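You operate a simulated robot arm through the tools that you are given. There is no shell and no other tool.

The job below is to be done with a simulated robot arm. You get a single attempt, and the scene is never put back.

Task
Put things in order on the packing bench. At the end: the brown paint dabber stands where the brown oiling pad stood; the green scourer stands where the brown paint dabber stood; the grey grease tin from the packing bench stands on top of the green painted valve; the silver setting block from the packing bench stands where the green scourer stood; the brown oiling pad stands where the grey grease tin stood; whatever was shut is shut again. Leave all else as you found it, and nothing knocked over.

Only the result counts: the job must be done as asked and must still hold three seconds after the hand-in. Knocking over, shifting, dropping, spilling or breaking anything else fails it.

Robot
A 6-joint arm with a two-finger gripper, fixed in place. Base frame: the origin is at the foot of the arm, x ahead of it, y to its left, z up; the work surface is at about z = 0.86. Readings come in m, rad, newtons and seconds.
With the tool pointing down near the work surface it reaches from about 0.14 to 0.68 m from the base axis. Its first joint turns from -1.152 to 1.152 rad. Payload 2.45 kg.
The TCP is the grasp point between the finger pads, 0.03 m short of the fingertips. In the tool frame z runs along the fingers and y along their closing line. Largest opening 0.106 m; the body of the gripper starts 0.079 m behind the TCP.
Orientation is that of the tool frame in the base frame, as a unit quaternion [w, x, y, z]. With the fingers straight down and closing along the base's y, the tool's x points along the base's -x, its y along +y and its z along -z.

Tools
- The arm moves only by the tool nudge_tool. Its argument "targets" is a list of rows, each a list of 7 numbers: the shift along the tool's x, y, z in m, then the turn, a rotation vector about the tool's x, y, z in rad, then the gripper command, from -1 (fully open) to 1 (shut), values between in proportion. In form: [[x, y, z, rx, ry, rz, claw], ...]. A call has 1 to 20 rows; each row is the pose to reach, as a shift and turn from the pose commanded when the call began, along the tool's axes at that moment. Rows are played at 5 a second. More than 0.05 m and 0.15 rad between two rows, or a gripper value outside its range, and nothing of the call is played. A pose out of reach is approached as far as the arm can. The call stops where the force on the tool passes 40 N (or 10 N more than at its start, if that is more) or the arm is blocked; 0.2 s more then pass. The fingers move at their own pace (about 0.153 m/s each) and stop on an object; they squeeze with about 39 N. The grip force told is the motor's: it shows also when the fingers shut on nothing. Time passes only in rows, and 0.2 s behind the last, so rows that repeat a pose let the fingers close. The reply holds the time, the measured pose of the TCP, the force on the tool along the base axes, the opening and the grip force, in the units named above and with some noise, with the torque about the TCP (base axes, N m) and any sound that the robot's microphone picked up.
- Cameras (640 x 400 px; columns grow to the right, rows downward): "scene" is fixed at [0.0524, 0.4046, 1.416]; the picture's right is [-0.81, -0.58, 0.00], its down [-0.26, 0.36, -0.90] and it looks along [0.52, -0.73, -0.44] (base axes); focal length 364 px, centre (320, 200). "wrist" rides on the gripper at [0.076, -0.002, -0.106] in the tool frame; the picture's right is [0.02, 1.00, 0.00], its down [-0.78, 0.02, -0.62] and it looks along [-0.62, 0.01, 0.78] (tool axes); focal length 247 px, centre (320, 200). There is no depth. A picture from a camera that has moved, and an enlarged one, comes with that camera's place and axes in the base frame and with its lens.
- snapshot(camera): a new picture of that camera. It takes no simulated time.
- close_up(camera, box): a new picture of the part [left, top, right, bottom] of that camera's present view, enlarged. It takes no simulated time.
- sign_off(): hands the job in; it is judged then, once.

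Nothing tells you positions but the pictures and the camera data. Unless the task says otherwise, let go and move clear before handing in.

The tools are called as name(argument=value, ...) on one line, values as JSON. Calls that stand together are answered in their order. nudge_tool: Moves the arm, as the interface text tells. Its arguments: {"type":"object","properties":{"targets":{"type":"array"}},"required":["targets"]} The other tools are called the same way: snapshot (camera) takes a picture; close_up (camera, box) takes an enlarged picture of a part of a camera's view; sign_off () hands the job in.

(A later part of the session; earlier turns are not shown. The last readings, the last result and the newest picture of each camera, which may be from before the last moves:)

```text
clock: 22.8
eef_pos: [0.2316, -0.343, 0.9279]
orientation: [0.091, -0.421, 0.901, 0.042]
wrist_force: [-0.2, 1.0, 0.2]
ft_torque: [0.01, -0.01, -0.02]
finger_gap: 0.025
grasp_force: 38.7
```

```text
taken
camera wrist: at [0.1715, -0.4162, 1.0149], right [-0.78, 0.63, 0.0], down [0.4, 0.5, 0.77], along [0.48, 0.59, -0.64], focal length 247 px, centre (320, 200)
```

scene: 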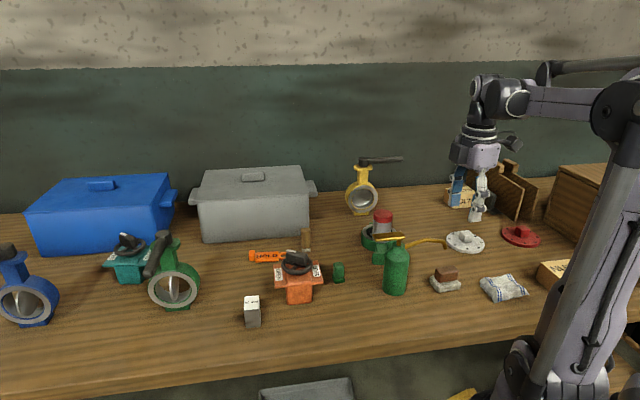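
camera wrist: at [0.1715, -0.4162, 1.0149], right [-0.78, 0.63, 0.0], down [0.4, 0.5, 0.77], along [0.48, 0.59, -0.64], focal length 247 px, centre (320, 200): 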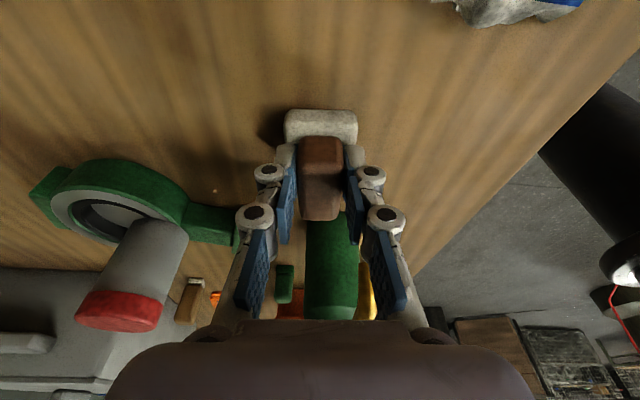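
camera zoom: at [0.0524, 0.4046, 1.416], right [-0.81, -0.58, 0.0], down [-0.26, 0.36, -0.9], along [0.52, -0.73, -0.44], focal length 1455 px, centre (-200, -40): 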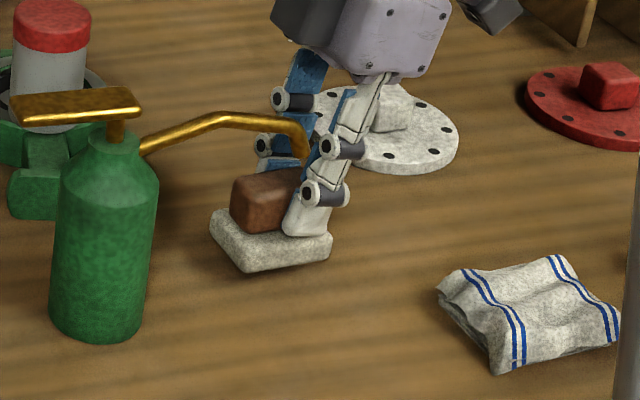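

The slide is clear so far. I'll continue sideways, then lift and remove the tilt.

nudge_tool(targets=[[0, -0.025, 0, 0, 0, 0, 1], [0, -0.045, 0, 0, 0, 0, 1], [-0.008, -0.045, -0.039, 0, 0, 0, 1], [-0.016, -0.045, -0.078, 0, 0, 0, 1], [-0.024, -0.045, -0.117, 0, 0, 0, 1], [-0.0284, -0.045, -0.14, 0, 0.05, 0, 1], [-0.0284, -0.045, -0.14, 0, 0.125, 0, 1], [-0.0284, -0.045, -0.14, 0, 0.2, 0, 1], [-0.0284, -0.045, -0.14, 0, 0.2, 0, 1]])

snapshot(camera="wrist")

snapshot(camera="scene")

```text
clock: 24.8
eef_pos: [0.2667, -0.3741, 1.0672]
orientation: [0.0, -0.423, 0.906, -0.001]
wrist_force: [-0.3, -0.3, -0.3]
ft_torque: [-0.02, -0.04, 0.02]
finger_gap: 0.0251
grasp_force: 39.2
```

```text
taken
camera wrist: at [0.2193, -0.4308, 1.1736], right [-0.78, 0.63, 0.0], down [0.49, 0.61, 0.62], along [0.39, 0.48, -0.78], focal length 247 px, centre (320, 200)
```

wrist: 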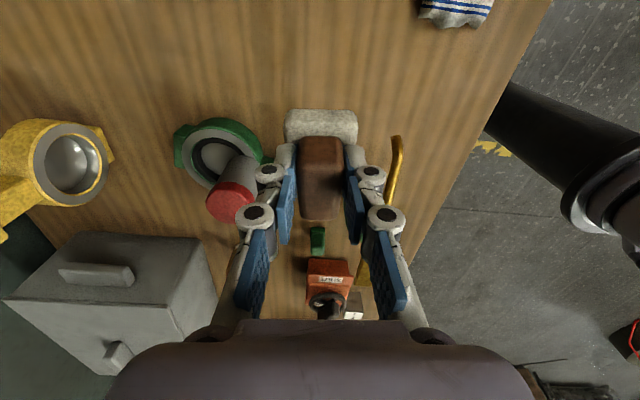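

```text
taken
```

scene: 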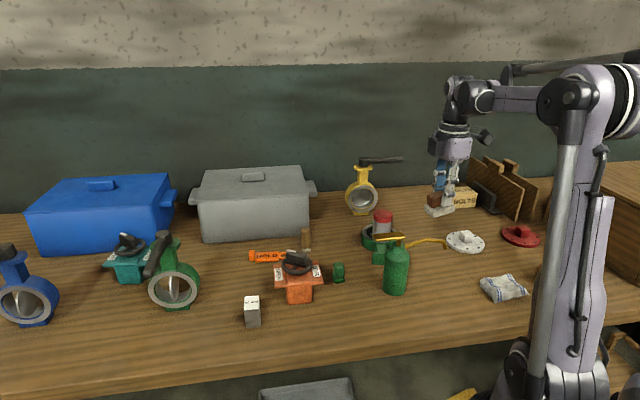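

The pad is securely held. It will be level only at the same 0.2 rad tilt, which I'll restore before placing. Now I'll carry it high over to where the tin stood.

nudge_tool(targets=[[-0.02, -0.002, -0.015, 0, 0, 0, 1], [-0.06, -0.007, -0.02, 0, 0, 0, 1], [-0.103, -0.0127, -0.02, 0, 0, 0, 1], [-0.146, -0.018, -0.02, 0, 0, 0, 1], [-0.189, -0.023, -0.02, 0, 0, 0, 1], [-0.232, -0.0285, -0.02, 0, 0, 0, 1], [-0.275, -0.034, -0.02, 0, 0, 0, 1], [-0.318, -0.039, -0.02, 0, 0, 0, 1], [-0.361, -0.0444, -0.02, 0, 0, 0, 1], [-0.404, -0.0497, -0.02, 0, 0, 0, 1], [-0.44, -0.054, -0.02, 0, 0, 0, 1], [-0.4695, -0.0577, -0.02, 0, 0, 0, 1], [-0.4695, -0.0577, -0.02, 0, 0, 0, 1]])

snapshot(camera="wrist")

snapshot(camera="scene")

```text
clock: 27.6
eef_pos: [0.6093, -0.0489, 1.087]
orientation: [0.0, -0.424, 0.906, 0.0]
wrist_force: [0.2, 0.7, -0.3]
ft_torque: [0.02, -0.01, 0.0]
finger_gap: 0.025
grasp_force: 38.7
```

```text
taken
camera wrist: at [0.5611, -0.1067, 1.1922], right [-0.78, 0.63, 0.0], down [0.49, 0.61, 0.62], along [0.39, 0.48, -0.78], focal length 247 px, centre (320, 200)
```

wrist: 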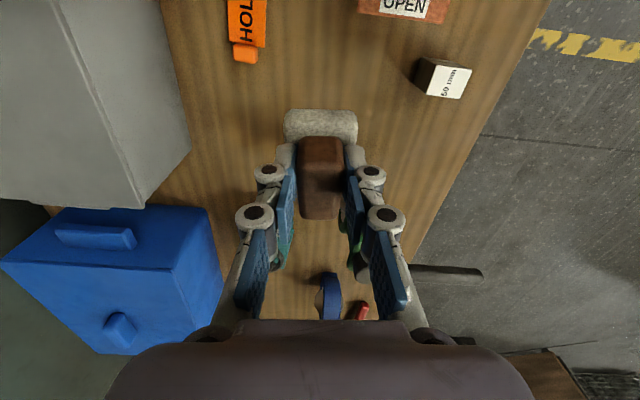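

```text
taken
```

scene: 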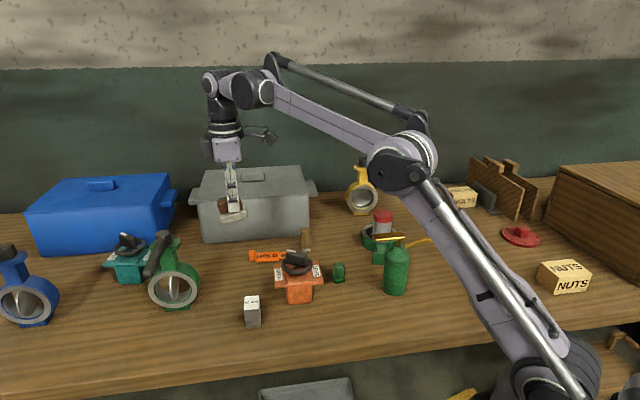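

I'm above the tin's old place. Restoring the tilt and lowering to about 12 mm above the table.

nudge_tool(targets=[[0, 0, 0.0, 0, -0.1, 0, 1], [0, 0, 0.0, 0, -0.2, 0, 1], [0, 0, 0.04, 0, -0.2, 0, 1], [0, 0, 0.08, 0, -0.2, 0, 1], [0, 0, 0.12, 0, -0.2, 0, 1], [0, 0, 0.15, 0, -0.2, 0, 1], [0, 0, 0.164, 0, -0.2, 0, 1]])

close_up(camera="scene", box=[160, 200, 320, 320])

snapshot(camera="wrist")

```text
clock: 29.2
eef_pos: [0.6113, -0.051, 0.9227]
orientation: [0.089, -0.422, 0.901, 0.043]
wrist_force: [0.9, 0.0, -0.4]
ft_torque: [0.0, 0.01, 0.01]
finger_gap: 0.025
grasp_force: 38.6
```

```text
3.33 times, centred on (240, 260) of scene
camera zoom: at [0.0524, 0.4046, 1.416], right [-0.81, -0.58, 0.0], down [-0.26, 0.36, -0.9], along [0.52, -0.73, -0.44], focal length 1212 px, centre (587, 0)
```

zoom: 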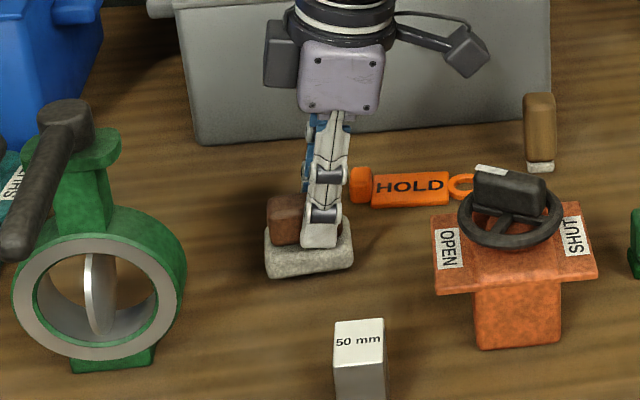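

```text
taken
camera wrist: at [0.5508, -0.1238, 1.0112], right [-0.78, 0.63, 0.0], down [0.4, 0.5, 0.77], along [0.48, 0.59, -0.64], focal length 247 px, centre (320, 200)
```

wrist: 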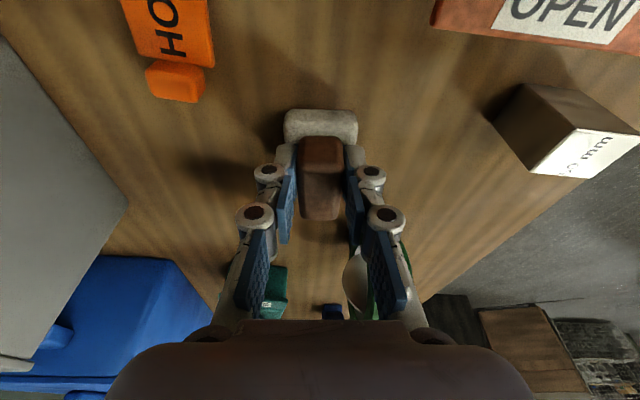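

The pad is level and over the tin's old spot. Lowering the last millimetres with force checks.

nudge_tool(targets=[[0.001, 0, 0.0049, 0, 0, 0, 1], [0.0021, 0, 0.0103, 0, 0, 0, 1]])

nudge_tool(targets=[[0.0003, 0, 0.0015, 0, 0, 0, 1], [0.0003, 0, 0.0015, 0, 0, 0, 1]])

```text
clock: 29.8
eef_pos: [0.6111, -0.0489, 0.914]
orientation: [0.091, -0.422, 0.901, 0.043]
wrist_force: [0.0, 0.4, -0.8]
ft_torque: [-0.02, 0.02, -0.02]
finger_gap: 0.025
grasp_force: 38.9
```

```text
clock: 30.4
eef_pos: [0.6101, -0.0489, 0.9127]
orientation: [0.091, -0.421, 0.902, 0.042]
wrist_force: [0.0, 0.0, 14.5]
ft_torque: [-0.06, 0.1, 0.04]
finger_gap: 0.0245
grasp_force: 39.1
```

The pad is on the table, so I'll open and check.

nudge_tool(targets=[[-0.0001, 0, -0.0005, 0, 0, 0, 0.5], [-0.0001, 0, -0.0005, 0, 0, 0, 0.3], [-0.0001, 0, -0.0005, 0, 0, 0, 0.0], [-0.0001, 0, -0.0005, 0, 0, 0, -0.1]])

nudge_tool(targets=[[0, 0, -0.02, 0, 0, 0, -0.1], [0, 0, -0.06, 0, 0, 0, -0.1], [0, 0, -0.1, 0, 0, 0, -0.1], [0, 0, -0.13, 0, 0.1, 0, -0.1], [0, 0, -0.13, 0, 0.2, 0, -0.1]])

snapshot(camera="wrist")

close_up(camera="scene", box=[160, 200, 320, 320])

```text
clock: 31.4
eef_pos: [0.6109, -0.0492, 0.9137]
orientation: [0.091, -0.421, 0.902, 0.042]
wrist_force: [-0.7, 0.2, -0.1]
ft_torque: [0.03, 0.03, 0.0]
finger_gap: 0.0584
grasp_force: 0.1
```

```text
clock: 32.6
eef_pos: [0.5933, -0.0696, 1.0407]
orientation: [0.0, -0.423, 0.906, -0.001]
wrist_force: [0.1, 0.4, 0.4]
ft_torque: [-0.03, 0.01, -0.03]
finger_gap: 0.0584
grasp_force: 0.2
```

```text
taken
camera wrist: at [0.5467, -0.1265, 1.1469], right [-0.78, 0.62, 0.0], down [0.49, 0.61, 0.62], along [0.39, 0.48, -0.78], focal length 247 px, centre (320, 200)
```

wrist: 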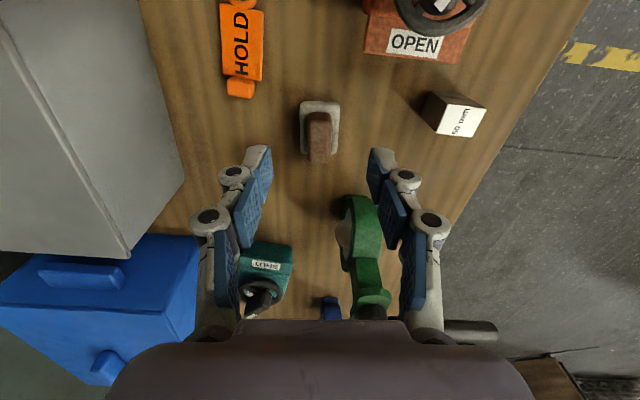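

```text
3.33 times, centred on (240, 260) of scene
camera zoom: at [0.0524, 0.4046, 1.416], right [-0.81, -0.58, 0.0], down [-0.26, 0.36, -0.9], along [0.52, -0.73, -0.44], focal length 1212 px, centre (587, 0)
```

zoom: 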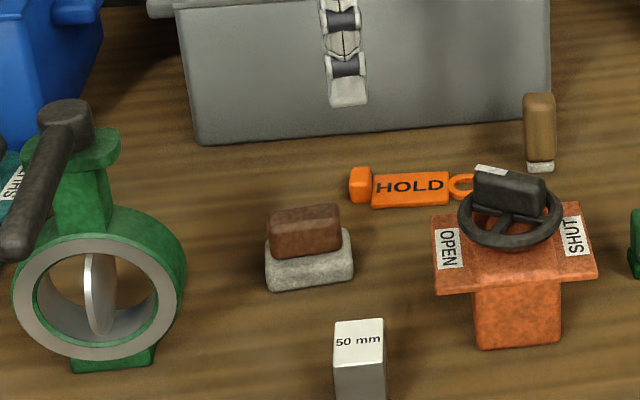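

The pad is placed right at the tin's old spot (0.617,-0.042). Next is the dabber, which goes under the spout's end. I'll use a yaw with the closing line along the spout and lean sideways away from it, so I'm rotating now and moving above the dabber to inspect it.

nudge_tool(targets=[[0.0138, -0.0075, -0.0036, 0, 0, 0.1428, -0.1], [0.0276, -0.015, -0.0073, 0, 0, 0.2856, -0.1], [0.0414, -0.0225, -0.0109, 0, 0, 0.4284, -0.1], [0.0552, -0.03, -0.0145, 0, 0, 0.5712, -0.1], [0.069, -0.0375, -0.018, 0, 0, 0.714, -0.1], [0.0829, -0.045, -0.022, 0, 0, 0.857, -0.1], [0.0967, -0.0525, -0.0255, 0, 0, 1.0, -0.1], [0.1105, -0.06, -0.029, 0, 0, 1.1424, -0.1], [0.1243, -0.0675, -0.033, 0, 0, 1.285, -0.1], [0.138, -0.075, -0.036, 0, 0, 1.428, -0.1], [0.152, -0.0825, -0.04, 0, 0, 1.571, -0.1], [0.152, -0.0825, -0.04, 0, 0, 1.571, -0.1]])

snapshot(camera="wrist")

snapshot(camera="scene")

```text
clock: 35.2
eef_pos: [0.5603, -0.2385, 1.078]
orientation: [-0.001, 0.343, 0.939, 0.001]
wrist_force: [1.2, -0.3, 0.4]
ft_torque: [0.0, -0.01, 0.0]
finger_gap: 0.0585
grasp_force: 0.0
```

```text
taken
camera wrist: at [0.5011, -0.1893, 1.1849], right [0.63, 0.78, 0.0], down [0.61, -0.49, 0.62], along [0.48, -0.39, -0.78], focal length 247 px, centre (320, 200)
```

wrist: 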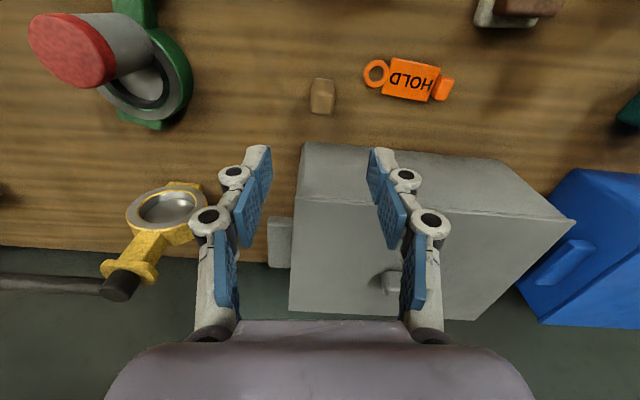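

```text
taken
```

scene: 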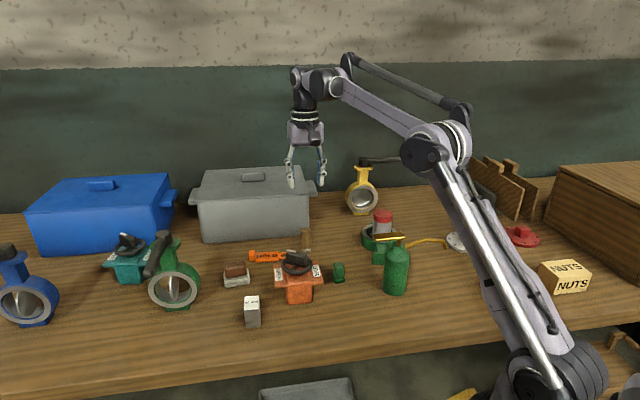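

close_up(camera="wrist", box=[270, 50, 400, 140])

close_up(camera="scene", box=[280, 210, 350, 265])

```text
4.44 times, centred on (335, 95) of wrist
camera zoom: at [0.5011, -0.1893, 1.1849], right [0.63, 0.78, 0.0], down [0.61, -0.49, 0.62], along [0.48, -0.39, -0.78], focal length 1098 px, centre (253, 667)
```

zoom: 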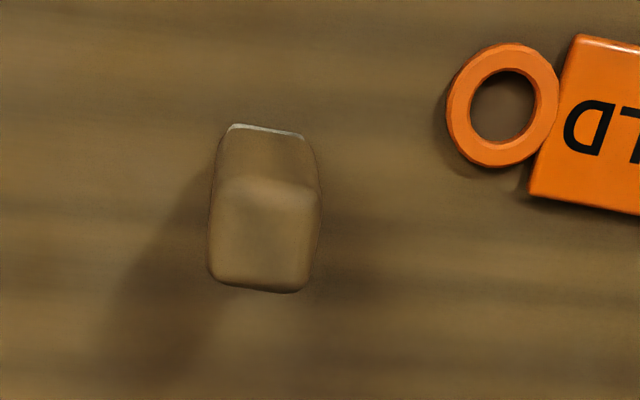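

```text
7.27 times, centred on (315, 238) of scene
camera zoom: at [0.0524, 0.4046, 1.416], right [-0.81, -0.58, 0.0], down [-0.26, 0.36, -0.9], along [0.52, -0.73, -0.44], focal length 2645 px, centre (356, -73)
```

zoom: 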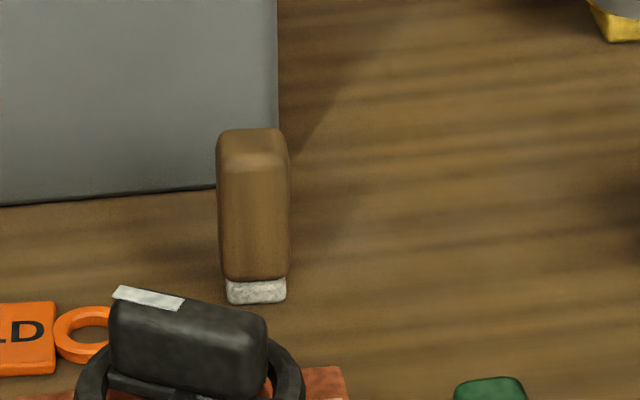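

The dabber is about 24 mm square and turned about 7° relative to the tool, with its centre near (0.562,-0.2405). I'll align the yaw first.

nudge_tool(targets=[[-0.002, 0.001, 0, 0, 0, 0.12, -0.1], [-0.002, 0.001, 0.03, 0, 0, 0.12, -0.1], [-0.002, 0.001, 0.05, 0, 0, 0.12, -0.1]])

close_up(camera="wrist", box=[240, 50, 400, 170])

```text
clock: 36.0
eef_pos: [0.5627, -0.2396, 1.0321]
orientation: [0.0, 0.398, 0.917, 0.0]
wrist_force: [0.6, 0.5, 0.4]
ft_torque: [-0.03, -0.01, -0.01]
finger_gap: 0.0583
grasp_force: 0.1
```

```text
3.33 times, centred on (320, 110) of wrist
camera zoom: at [0.5094, -0.1839, 1.1371], right [0.71, 0.7, 0.0], down [0.55, -0.56, 0.62], along [0.44, -0.44, -0.78], focal length 823 px, centre (320, 500)
```

zoom: 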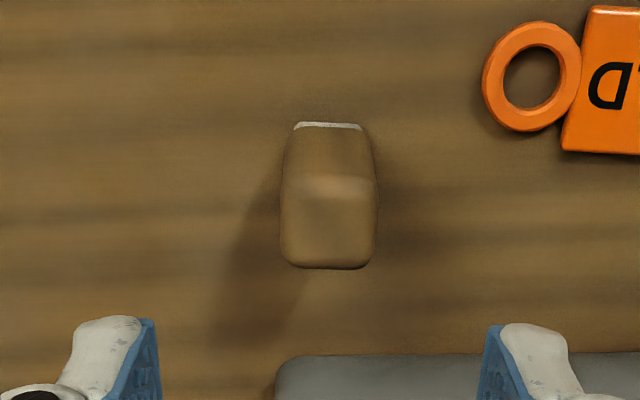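

Aligned. Tilting 0.3 rad and descending to grip height.

nudge_tool(targets=[[0.001, 0.0005, 0.0, 0, -0.1, 0, -0.1], [0.001, 0.0005, 0.0, 0, -0.2, 0, -0.1], [0.001, 0.0005, 0.02, 0, -0.3, 0, -0.1], [0.001, 0.0005, 0.06, 0, -0.3, 0, -0.1], [0.001, 0.0005, 0.1, 0, -0.3, 0, -0.1], [0.001, 0.0005, 0.123, 0, -0.3, 0, -0.1]])

snapshot(camera="wrist")

close_up(camera="scene", box=[230, 180, 370, 300])

```text
clock: 37.4
eef_pos: [0.561, -0.2372, 0.9088]
orientation: [0.138, 0.393, 0.907, -0.059]
wrist_force: [0.5, -0.9, -1.1]
ft_torque: [0.03, 0.03, -0.01]
finger_gap: 0.0586
grasp_force: 0.0
```

```text
taken
camera wrist: at [0.4898, -0.161, 0.9859], right [0.71, 0.7, -0.01], down [0.4, -0.4, 0.83], along [0.57, -0.59, -0.56], focal length 247 px, centre (320, 200)
```

wrist: 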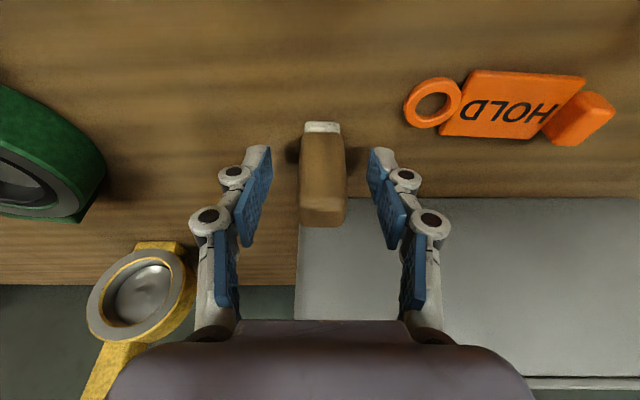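

```text
3.33 times, centred on (300, 240) of scene
camera zoom: at [0.0524, 0.4046, 1.416], right [-0.81, -0.58, 0.0], down [-0.26, 0.36, -0.9], along [0.52, -0.73, -0.44], focal length 1212 px, centre (387, 67)
```

zoom: 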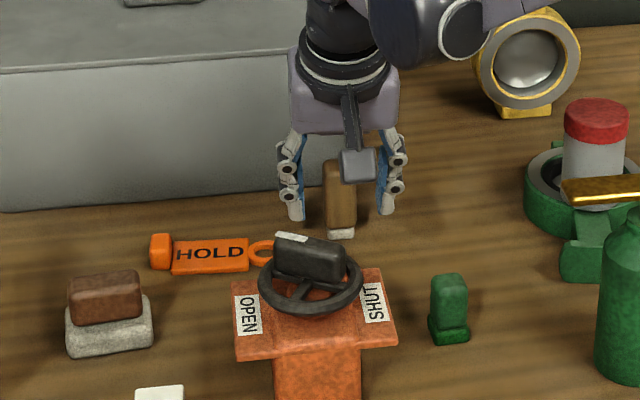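

The dabber is centred between the fingers. Closing.

nudge_tool(targets=[[0, 0, 0, 0, 0, 0, 0.3], [0, 0, 0, 0, 0, 0, 0.6], [0, 0, 0, 0, 0, 0, 1], [0, 0, 0, 0, 0, 0, 1]])

snapshot(camera="wrist")

```text
clock: 38.4
eef_pos: [0.562, -0.2391, 0.908]
orientation: [0.138, 0.392, 0.908, -0.06]
wrist_force: [0.2, 0.9, 0.5]
ft_torque: [0.02, 0.01, 0.04]
finger_gap: 0.0249
grasp_force: 38.7
```

```text
taken
camera wrist: at [0.4899, -0.1611, 0.9864], right [0.71, 0.7, -0.01], down [0.4, -0.4, 0.83], along [0.57, -0.59, -0.56], focal length 247 px, centre (320, 200)
```

wrist: 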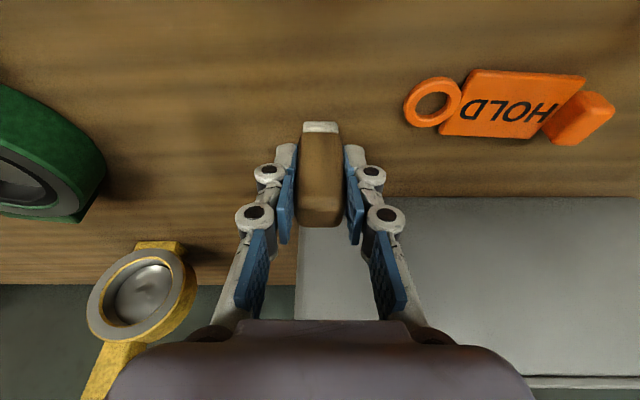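

The dabber is gripped. I'll lift it high.

nudge_tool(targets=[[-0.004, 0, -0.013, 0, 0, 0, 1], [-0.0131, 0, -0.0424, 0, 0, 0, 1], [-0.0262, 0, -0.0848, 0, 0, 0, 1], [-0.0394, 0, -0.1273, 0, 0, 0, 1], [-0.0525, 0, -0.1697, 0, 0, 0, 1], [-0.0656, 0, -0.2121, 0, 0, 0, 1]])

snapshot(camera="wrist")

snapshot(camera="scene")

```text
clock: 39.8
eef_pos: [0.5645, -0.2379, 1.13]
orientation: [0.137, 0.393, 0.907, -0.06]
wrist_force: [1.0, 0.8, -0.4]
ft_torque: [0.0, -0.01, -0.02]
finger_gap: 0.0248
grasp_force: 39.2
```

```text
taken
camera wrist: at [0.4913, -0.1617, 1.2079], right [0.71, 0.7, -0.01], down [0.4, -0.4, 0.83], along [0.57, -0.59, -0.56], focal length 247 px, centre (320, 200)
```

wrist: 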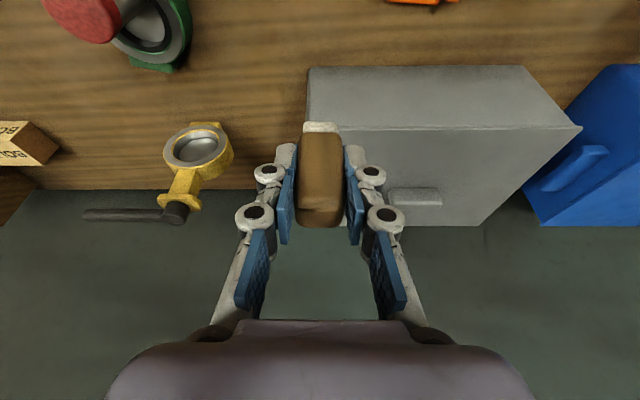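

```text
taken
```

scene: 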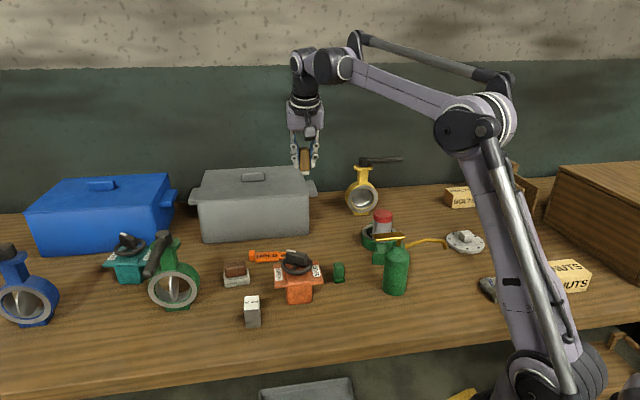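

The dabber is held upright. I'll travel high over the oil can to a staging point beside the pad's old spot, on the side away from the spout.

nudge_tool(targets=[[0.0243, -0.0316, -0.0075, -0.0071, 0, -0.0229, 1], [0.0486, -0.0633, -0.015, -0.0142, 0, -0.0458, 1], [0.073, -0.0949, -0.0226, -0.0213, 0, -0.0688, 1], [0.0973, -0.1265, -0.0301, -0.0284, 0, -0.0917, 1], [0.1216, -0.1582, -0.0376, -0.0355, 0, -0.1146, 1], [0.1459, -0.1898, -0.0451, -0.0355, 0, -0.1146, 1], [0.1702, -0.2214, -0.0526, -0.0355, 0, -0.1146, 1], [0.1946, -0.253, -0.0602, -0.0355, 0, -0.1146, 1], [0.2189, -0.2847, -0.0677, -0.0355, 0, -0.1146, 1], [0.2432, -0.3163, -0.0752, -0.0355, 0, -0.1146, 1], [0.2432, -0.3163, -0.0752, -0.0355, 0, -0.1146, 1]])

snapshot(camera="wrist")

snapshot(camera="scene")

```text
clock: 42.2
eef_pos: [0.1606, -0.2648, 1.1319]
orientation: [0.141, 0.337, 0.929, -0.052]
wrist_force: [0.2, 0.3, -0.9]
ft_torque: [-0.04, 0.04, 0.0]
finger_gap: 0.025
grasp_force: 38.8
out of reach, approached as far as the arm can: row 10, 11
```

```text
taken
camera wrist: at [0.0805, -0.1979, 1.2091], right [0.63, 0.78, -0.01], down [0.44, -0.35, 0.83], along [0.64, -0.52, -0.56], focal length 247 px, centre (320, 200)
```

wrist: 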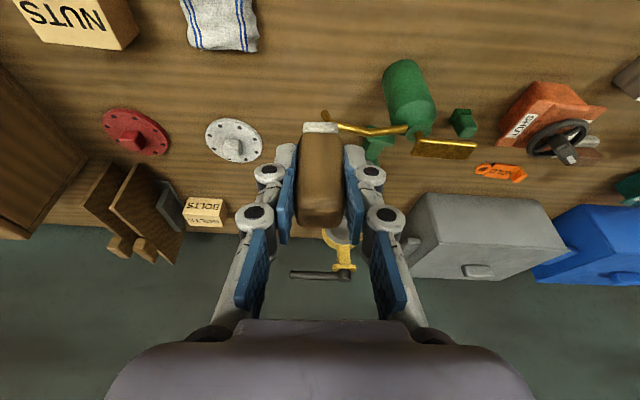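

```text
taken
```

scene: 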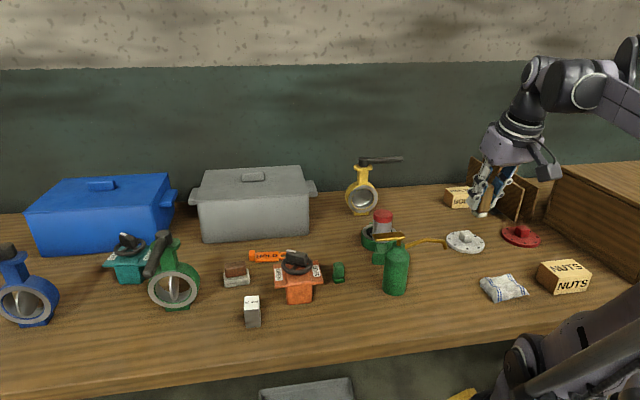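

The last bit was out of reach up high. I'll stage a little closer (50 mm aside), descend partway and re-measure.

nudge_tool(targets=[[-0.0196, -0.0059, 0.0061, 0, 0, 0, 1], [-0.009, -0.0059, 0.0401, 0, 0, 0, 1], [0.001, -0.0059, 0.073, 0, 0, 0, 1], [0.01, -0.0059, 0.1016, 0, 0, 0, 1], [0.01, -0.0059, 0.1016, 0, 0, 0, 1]])

snapshot(camera="wrist")

close_up(camera="scene", box=[370, 170, 560, 320])

```text
clock: 43.4
eef_pos: [0.1743, -0.282, 1.0277]
orientation: [0.141, 0.337, 0.929, -0.051]
wrist_force: [0.2, 0.1, -0.6]
ft_torque: [0.0, -0.01, 0.02]
finger_gap: 0.0248
grasp_force: 39.5
```

```text
taken
camera wrist: at [0.0928, -0.2143, 1.1067], right [0.63, 0.78, -0.01], down [0.44, -0.35, 0.83], along [0.64, -0.52, -0.56], focal length 247 px, centre (320, 200)
```

wrist: 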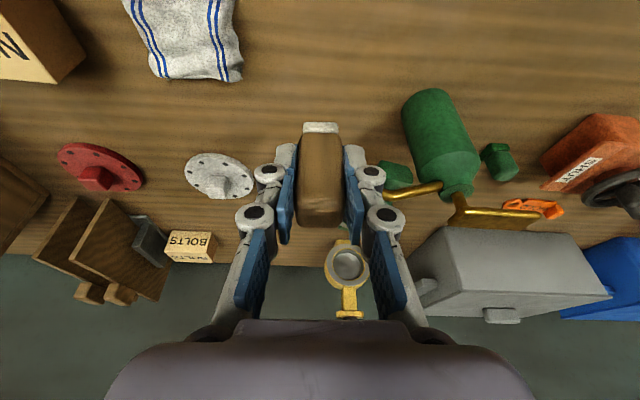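

```text
2.67 times, centred on (465, 245) of scene
camera zoom: at [0.0524, 0.4046, 1.416], right [-0.81, -0.58, 0.0], down [-0.26, 0.36, -0.9], along [0.52, -0.73, -0.44], focal length 970 px, centre (-67, 80)
```

zoom: 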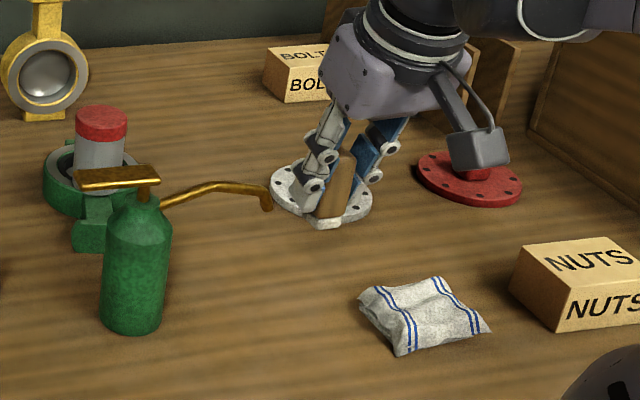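

The dabber is still held as before. Descending to about 12 mm above the bench at the staging offset.

nudge_tool(targets=[[0.0106, 0, 0.0344, 0, 0, 0, 1], [0.0213, 0, 0.0688, 0, 0, 0, 1], [0.0319, 0, 0.1032, 0, 0, 0, 1], [0.0319, 0, 0.1032, 0, 0, 0, 1]])

snapshot(camera="wrist")

close_up(camera="scene", box=[390, 210, 510, 310])

```text
clock: 44.4
eef_pos: [0.1769, -0.2804, 0.9213]
orientation: [0.141, 0.337, 0.93, -0.05]
wrist_force: [-0.6, 0.2, -0.5]
ft_torque: [-0.02, 0.01, 0.0]
finger_gap: 0.0248
grasp_force: 39.0
```

```text
taken
camera wrist: at [0.0953, -0.2138, 0.9986], right [0.63, 0.78, -0.01], down [0.44, -0.35, 0.83], along [0.64, -0.52, -0.56], focal length 247 px, centre (320, 200)
```

wrist: 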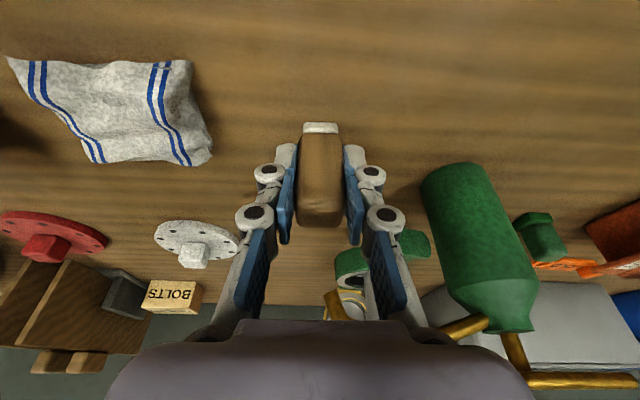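

```text
4.00 times, centred on (450, 260) of scene
camera zoom: at [0.0524, 0.4046, 1.416], right [-0.81, -0.58, 0.0], down [-0.26, 0.36, -0.9], along [0.52, -0.73, -0.44], focal length 1455 px, centre (-200, -40)
```

zoom: 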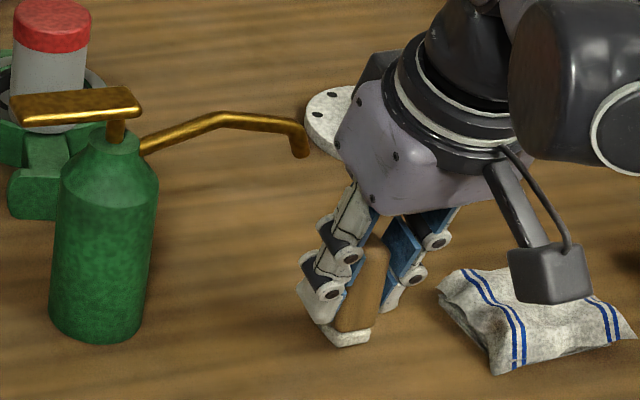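

The dabber is upright and just off the bench. Next I'll lower a few more millimetres and slide it toward the pad's old spot, pausing before the spout.

nudge_tool(targets=[[0.0024, 0, 0.0076, 0, 0, 0, 1], [-0.012, -0.001, 0.0121, 0, 0, 0, 1], [-0.0263, -0.002, 0.0165, 0, 0, 0, 1], [-0.0263, -0.002, 0.0165, 0, 0, 0, 1]])

snapshot(camera="wrist")

close_up(camera="scene", box=[390, 210, 510, 310])

```text
clock: 45.4
eef_pos: [0.1996, -0.3027, 0.9137]
orientation: [0.141, 0.338, 0.929, -0.051]
wrist_force: [-0.2, 0.6, -0.1]
ft_torque: [-0.02, 0.0, 0.01]
finger_gap: 0.0247
grasp_force: 38.7
```

```text
taken
camera wrist: at [0.1176, -0.2354, 0.9913], right [0.63, 0.78, -0.01], down [0.44, -0.35, 0.83], along [0.64, -0.52, -0.56], focal length 247 px, centre (320, 200)
```

wrist: 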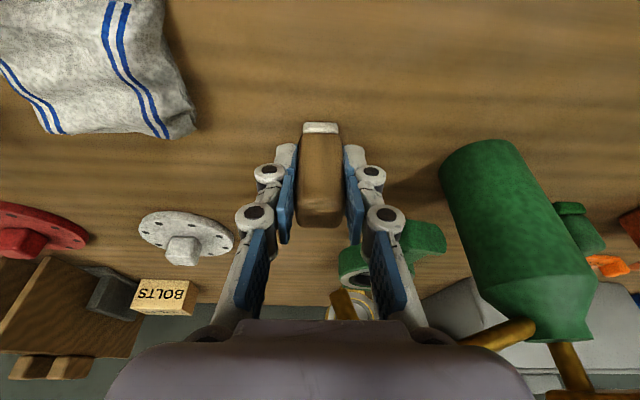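

```text
4.00 times, centred on (450, 260) of scene
camera zoom: at [0.0524, 0.4046, 1.416], right [-0.81, -0.58, 0.0], down [-0.26, 0.36, -0.9], along [0.52, -0.73, -0.44], focal length 1455 px, centre (-200, -40)
```

zoom: 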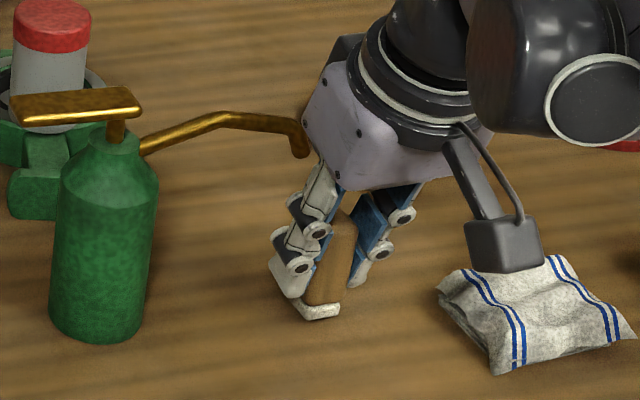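

Clearance to the spout still looks good. Sliding the last 17 mm.

nudge_tool(targets=[[-0.006, -0.0005, 0.0018, 0, 0, 0, 1], [-0.012, -0.001, 0.0037, 0, 0, 0, 1], [-0.0166, -0.001, 0.0051, 0, 0, 0, 1], [-0.0166, -0.001, 0.0051, 0, 0, 0, 1]])

snapshot(camera="wrist")

close_up(camera="scene", box=[390, 210, 510, 310])

```text
clock: 46.4
eef_pos: [0.2092, -0.315, 0.9133]
orientation: [0.14, 0.338, 0.929, -0.051]
wrist_force: [-0.2, -0.7, -0.8]
ft_torque: [-0.01, -0.03, -0.01]
finger_gap: 0.0249
grasp_force: 39.3
```

```text
taken
camera wrist: at [0.128, -0.2478, 0.9922], right [0.63, 0.78, -0.01], down [0.44, -0.35, 0.83], along [0.64, -0.52, -0.56], focal length 247 px, centre (320, 200)
```

wrist: 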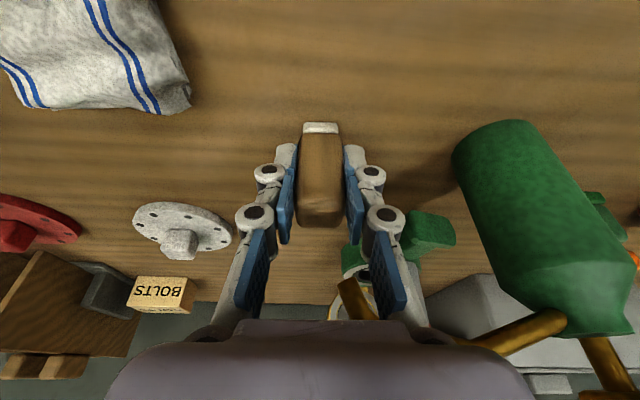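

```text
4.00 times, centred on (450, 260) of scene
camera zoom: at [0.0524, 0.4046, 1.416], right [-0.81, -0.58, 0.0], down [-0.26, 0.36, -0.9], along [0.52, -0.73, -0.44], focal length 1455 px, centre (-200, -40)
```

zoom: 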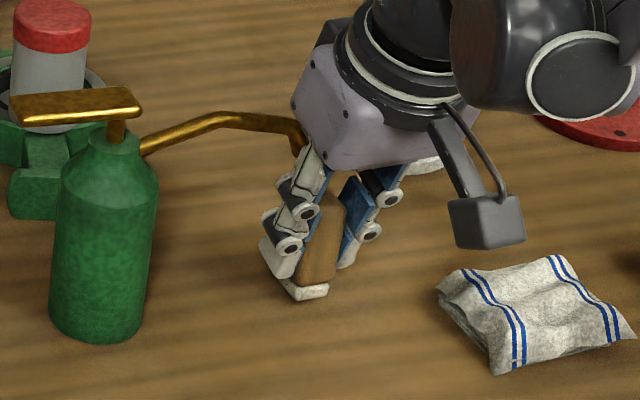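

The spout is untouched. Lowering to contact.

nudge_tool(targets=[[0.0009, 0, 0.0029, 0, 0, 0, 1], [0.0012, 0, 0.0038, 0, 0, 0, 1]])

nudge_tool(targets=[[0.0003, 0, 0.001, 0, 0, 0, 1], [0.0003, 0, 0.001, 0, 0, 0, 1]])

```text
clock: 47.0
eef_pos: [0.2101, -0.3147, 0.9101]
orientation: [0.14, 0.337, 0.93, -0.051]
wrist_force: [0.7, -0.3, -1.2]
ft_torque: [0.02, 0.0, -0.01]
finger_gap: 0.025
grasp_force: 39.2
```

```text
clock: 47.6
eef_pos: [0.2099, -0.3157, 0.908]
orientation: [0.141, 0.337, 0.929, -0.051]
wrist_force: [0.5, -0.1, -0.1]
ft_torque: [-0.06, 0.01, -0.02]
finger_gap: 0.025
grasp_force: 39.0
```

nudge_tool(targets=[[0.0003, 0, 0.001, 0, 0, 0, 1], [0.0003, 0, 0.001, 0, 0, 0, 1]])

```text
clock: 48.2
eef_pos: [0.2101, -0.3148, 0.9086]
orientation: [0.141, 0.338, 0.929, -0.052]
wrist_force: [-5.3, 3.9, 29.9]
ft_torque: [0.01, 0.13, -0.02]
finger_gap: 0.0249
grasp_force: 39.2
```

Firm contact. I'll ease off slightly and then open the fingers modestly, staying clear of the spout.

nudge_tool(targets=[[-0.0002, 0, -0.0007, 0, 0, 0, 1], [-0.0002, 0, -0.0007, 0, 0, 0, 0.5], [-0.0002, 0, -0.0007, 0, 0, 0, 0.3], [-0.0002, 0, -0.0007, 0, 0, 0, 0.2], [-0.0002, 0, -0.0007, 0, 0, 0, 0.2]])

snapshot(camera="wrist")

close_up(camera="scene", box=[390, 210, 510, 310])

```text
clock: 49.4
eef_pos: [0.2094, -0.3154, 0.908]
orientation: [0.14, 0.338, 0.929, -0.051]
wrist_force: [-0.2, 0.6, -0.1]
ft_torque: [-0.01, -0.03, -0.01]
finger_gap: 0.0426
grasp_force: 0.1
```

```text
taken
camera wrist: at [0.1291, -0.2479, 0.986], right [0.63, 0.78, -0.01], down [0.44, -0.35, 0.83], along [0.64, -0.52, -0.56], focal length 247 px, centre (320, 200)
```

wrist: 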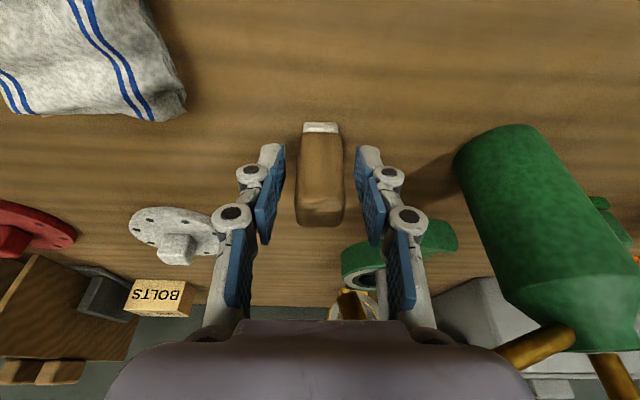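

```text
4.00 times, centred on (450, 260) of scene
camera zoom: at [0.0524, 0.4046, 1.416], right [-0.81, -0.58, 0.0], down [-0.26, 0.36, -0.9], along [0.52, -0.73, -0.44], focal length 1455 px, centre (-200, -40)
```

zoom: 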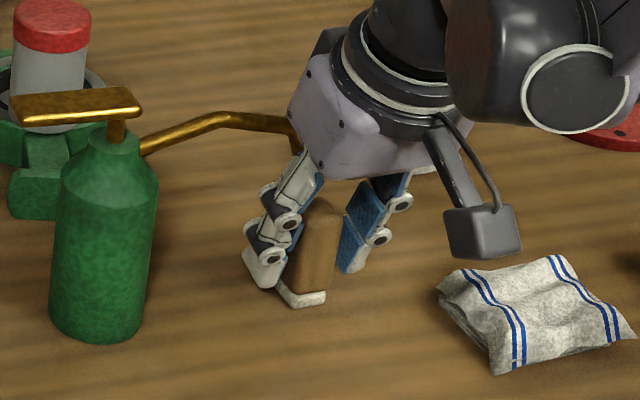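

The dabber stands on its own. I'll slide straight back out and then rise.

nudge_tool(targets=[[0.0191, 0, -0.0059, 0, 0, 0, 0.2], [0.0382, 0, -0.0118, 0, 0, 0, 0.2], [0.0478, 0, -0.0148, 0, 0, 0, 0.2], [0.036, 0, -0.053, 0, 0, 0, 0.2], [0.0242, 0, -0.0912, 0, 0, 0, 0.2], [0.0124, 0, -0.1294, 0, 0, 0, 0.2]])

snapshot(camera="wrist")

close_up(camera="scene", box=[370, 210, 490, 310])

```text
clock: 50.8
eef_pos: [0.1709, -0.2819, 1.0265]
orientation: [0.141, 0.337, 0.929, -0.052]
wrist_force: [0.5, -0.3, 0.0]
ft_torque: [0.01, -0.01, 0.0]
finger_gap: 0.0423
grasp_force: 0.0
```

```text
taken
camera wrist: at [0.0903, -0.2149, 1.1049], right [0.63, 0.78, -0.01], down [0.44, -0.35, 0.83], along [0.64, -0.52, -0.56], focal length 247 px, centre (320, 200)
```

wrist: 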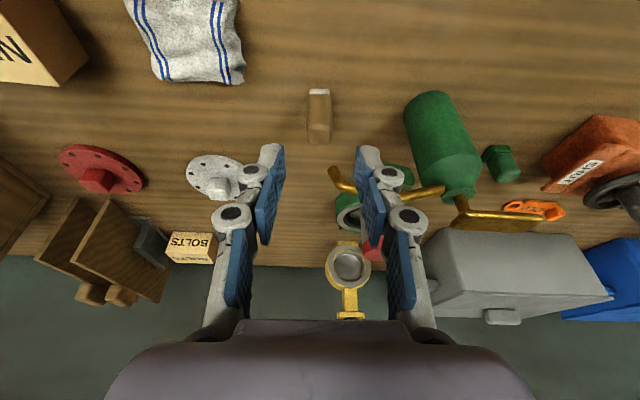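

```text
4.00 times, centred on (430, 260) of scene
camera zoom: at [0.0524, 0.4046, 1.416], right [-0.81, -0.58, 0.0], down [-0.26, 0.36, -0.9], along [0.52, -0.73, -0.44], focal length 1455 px, centre (-120, -40)
```

zoom: 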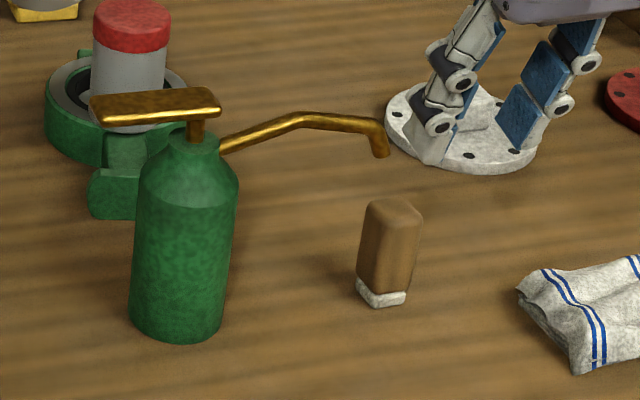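

The dabber is standing under the spout. I'll zoom in to verify its exact position against where the pad was.

close_up(camera="scene", box=[425, 250, 465, 295])

close_up(camera="wrist", box=[290, 75, 350, 155])

```text
8.89 times, centred on (445, 272) of scene
camera zoom: at [0.0524, 0.4046, 1.416], right [-0.81, -0.58, 0.0], down [-0.26, 0.36, -0.9], along [0.52, -0.73, -0.44], focal length 3233 px, centre (-791, -444)
```

zoom: 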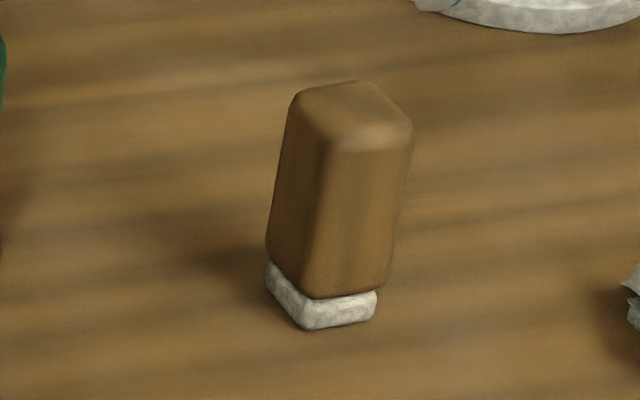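

```text
5.00 times, centred on (320, 115) of wrist
camera zoom: at [0.0903, -0.2149, 1.1049], right [0.63, 0.78, -0.01], down [0.44, -0.35, 0.83], along [0.64, -0.52, -0.56], focal length 1235 px, centre (320, 625)
```

zoom: 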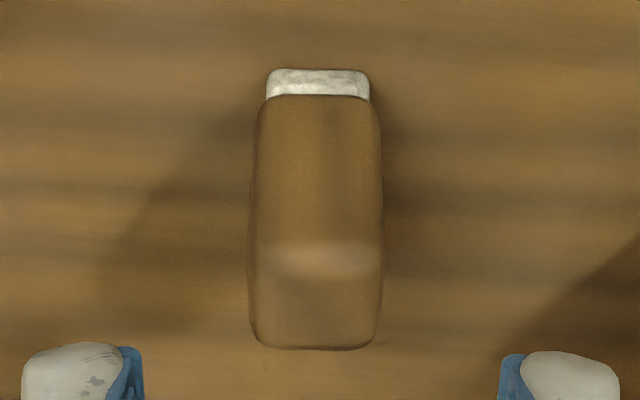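

By my two cameras the dabber is within a few millimetres of the pad's old centre. Next is the green scourer: first I'll remove the tilt and rise.

nudge_tool(targets=[[-0.0059, 0, -0.0191, 0, 0.1, 0, 0.2], [-0.0118, 0, -0.0382, 0, 0.2, 0, 0.2], [-0.0177, 0, -0.0573, 0, 0.3, 0, 0.1], [-0.0236, 0, -0.0764, 0, 0.3, 0, 0.05], [-0.0236, 0, -0.0764, 0, 0.3, 0, 0.05]])

nudge_tool(targets=[[-0.0118, 0.0212, 0, 0, 0, -0.1428, 0.05], [-0.0236, 0.0423, 0, 0, 0, -0.2856, 0.05], [-0.0355, 0.0635, 0, 0, 0, -0.4284, 0.05], [-0.0473, 0.0846, 0, 0, 0, -0.5712, 0.05], [-0.0591, 0.1058, 0, 0, 0, -0.714, 0.05], [-0.0709, 0.1269, 0, 0, 0, -0.857, 0.05], [-0.0827, 0.1481, 0, 0, 0, -1.0, 0.05], [-0.0945, 0.1692, 0, 0, 0, -1.1424, 0.05], [-0.1064, 0.1904, 0, 0, 0, -1.285, 0.05], [-0.1182, 0.2115, 0, 0, 0, -1.428, 0.05], [-0.13, 0.2327, 0, 0, 0, -1.571, 0.05], [-0.13, 0.2327, 0, 0, 0, -1.571, 0.05]])

snapshot(camera="wrist")

snapshot(camera="scene")

```text
clock: 52.0
eef_pos: [0.1696, -0.2828, 1.1092]
orientation: [0.0, 0.341, 0.94, 0.0]
wrist_force: [-0.7, 0.0, 0.6]
ft_torque: [0.01, -0.01, 0.01]
finger_gap: 0.0503
grasp_force: 0.0
```

```text
clock: 54.6
eef_pos: [0.4195, -0.1884, 1.1074]
orientation: [0.0, -0.425, 0.905, 0.0]
wrist_force: [0.3, 0.5, -0.1]
ft_torque: [0.0, 0.02, 0.03]
finger_gap: 0.0503
grasp_force: 0.1
```

```text
taken
camera wrist: at [0.3736, -0.2466, 1.2138], right [-0.78, 0.62, 0.0], down [0.49, 0.61, 0.62], along [0.39, 0.49, -0.78], focal length 247 px, centre (320, 200)
```

wrist: 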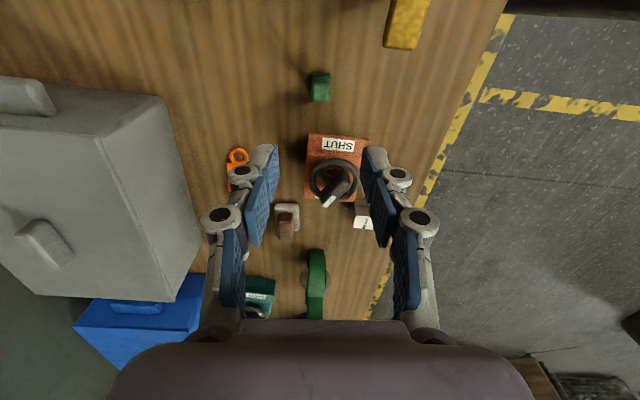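

```text
taken
```

scene: 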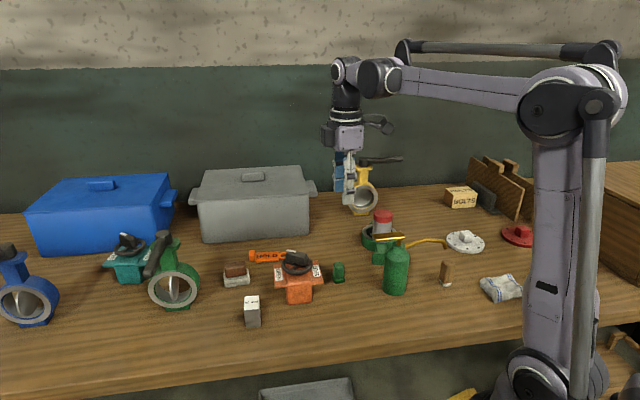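

close_up(camera="wrist", box=[270, 50, 390, 130])

close_up(camera="scene", box=[310, 250, 370, 295])

```text
5.00 times, centred on (330, 90) of wrist
camera zoom: at [0.3736, -0.2466, 1.2138], right [-0.78, 0.62, 0.0], down [0.49, 0.61, 0.62], along [0.39, 0.49, -0.78], focal length 1235 px, centre (270, 750)
```

zoom: 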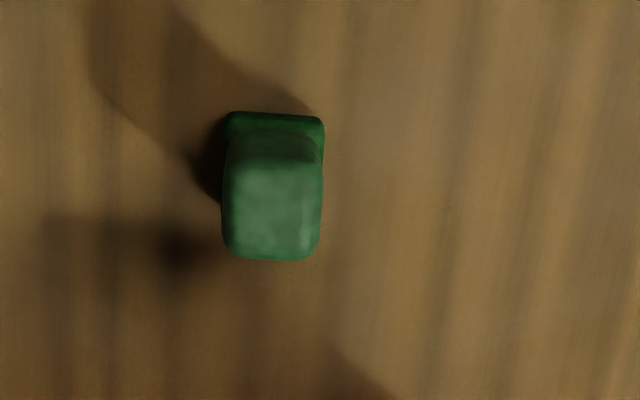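

```text
8.89 times, centred on (340, 272) of scene
camera zoom: at [0.0524, 0.4046, 1.416], right [-0.81, -0.58, 0.0], down [-0.26, 0.36, -0.9], along [0.52, -0.73, -0.44], focal length 3233 px, centre (142, -444)
```

zoom: 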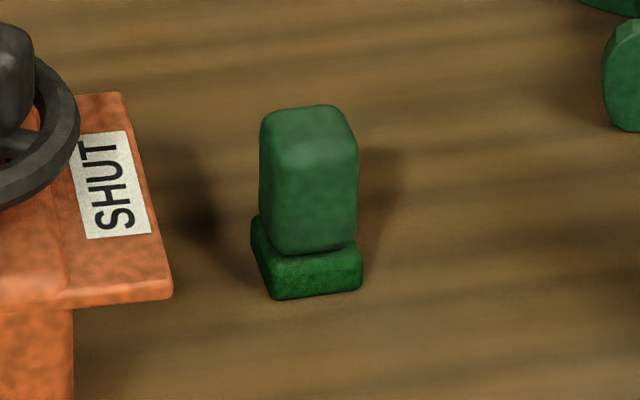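

The scourer is about 24 mm wide, aligned with the tool, and centred near (0.4235,-0.1845). Descending to grip its upper block.

nudge_tool(targets=[[-0.005, -0.001, 0.04, 0, 0, 0, 0.05], [-0.005, -0.001, 0.08, 0, 0, 0, 0.05], [-0.005, -0.001, 0.12, 0, 0, 0, 0.05], [-0.005, -0.001, 0.15, 0, 0, 0, 0.05]])

snapshot(camera="wrist")

close_up(camera="scene", box=[280, 160, 440, 310])

```text
clock: 55.6
eef_pos: [0.4234, -0.1863, 0.9571]
orientation: [0.0, -0.423, 0.906, 0.001]
wrist_force: [0.6, 0.0, 0.1]
ft_torque: [0.01, 0.01, -0.03]
finger_gap: 0.0507
grasp_force: 0.1
```

```text
taken
camera wrist: at [0.376, -0.2442, 1.0631], right [-0.78, 0.63, 0.0], down [0.49, 0.61, 0.62], along [0.39, 0.48, -0.78], focal length 247 px, centre (320, 200)
```

wrist: 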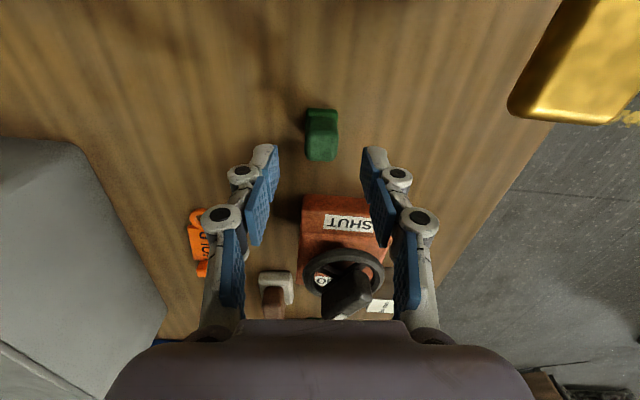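

```text
2.67 times, centred on (360, 235) of scene
camera zoom: at [0.0524, 0.4046, 1.416], right [-0.81, -0.58, 0.0], down [-0.26, 0.36, -0.9], along [0.52, -0.73, -0.44], focal length 970 px, centre (213, 107)
```

zoom: 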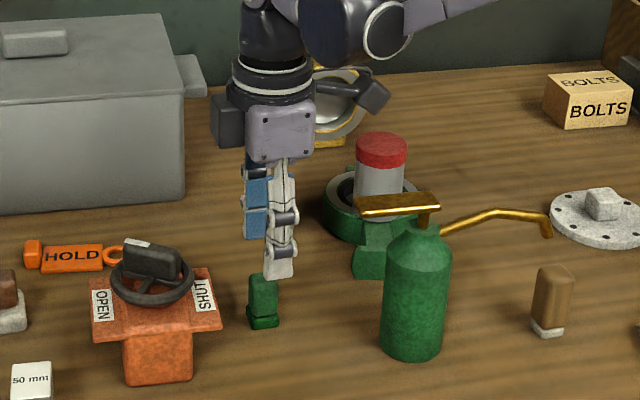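

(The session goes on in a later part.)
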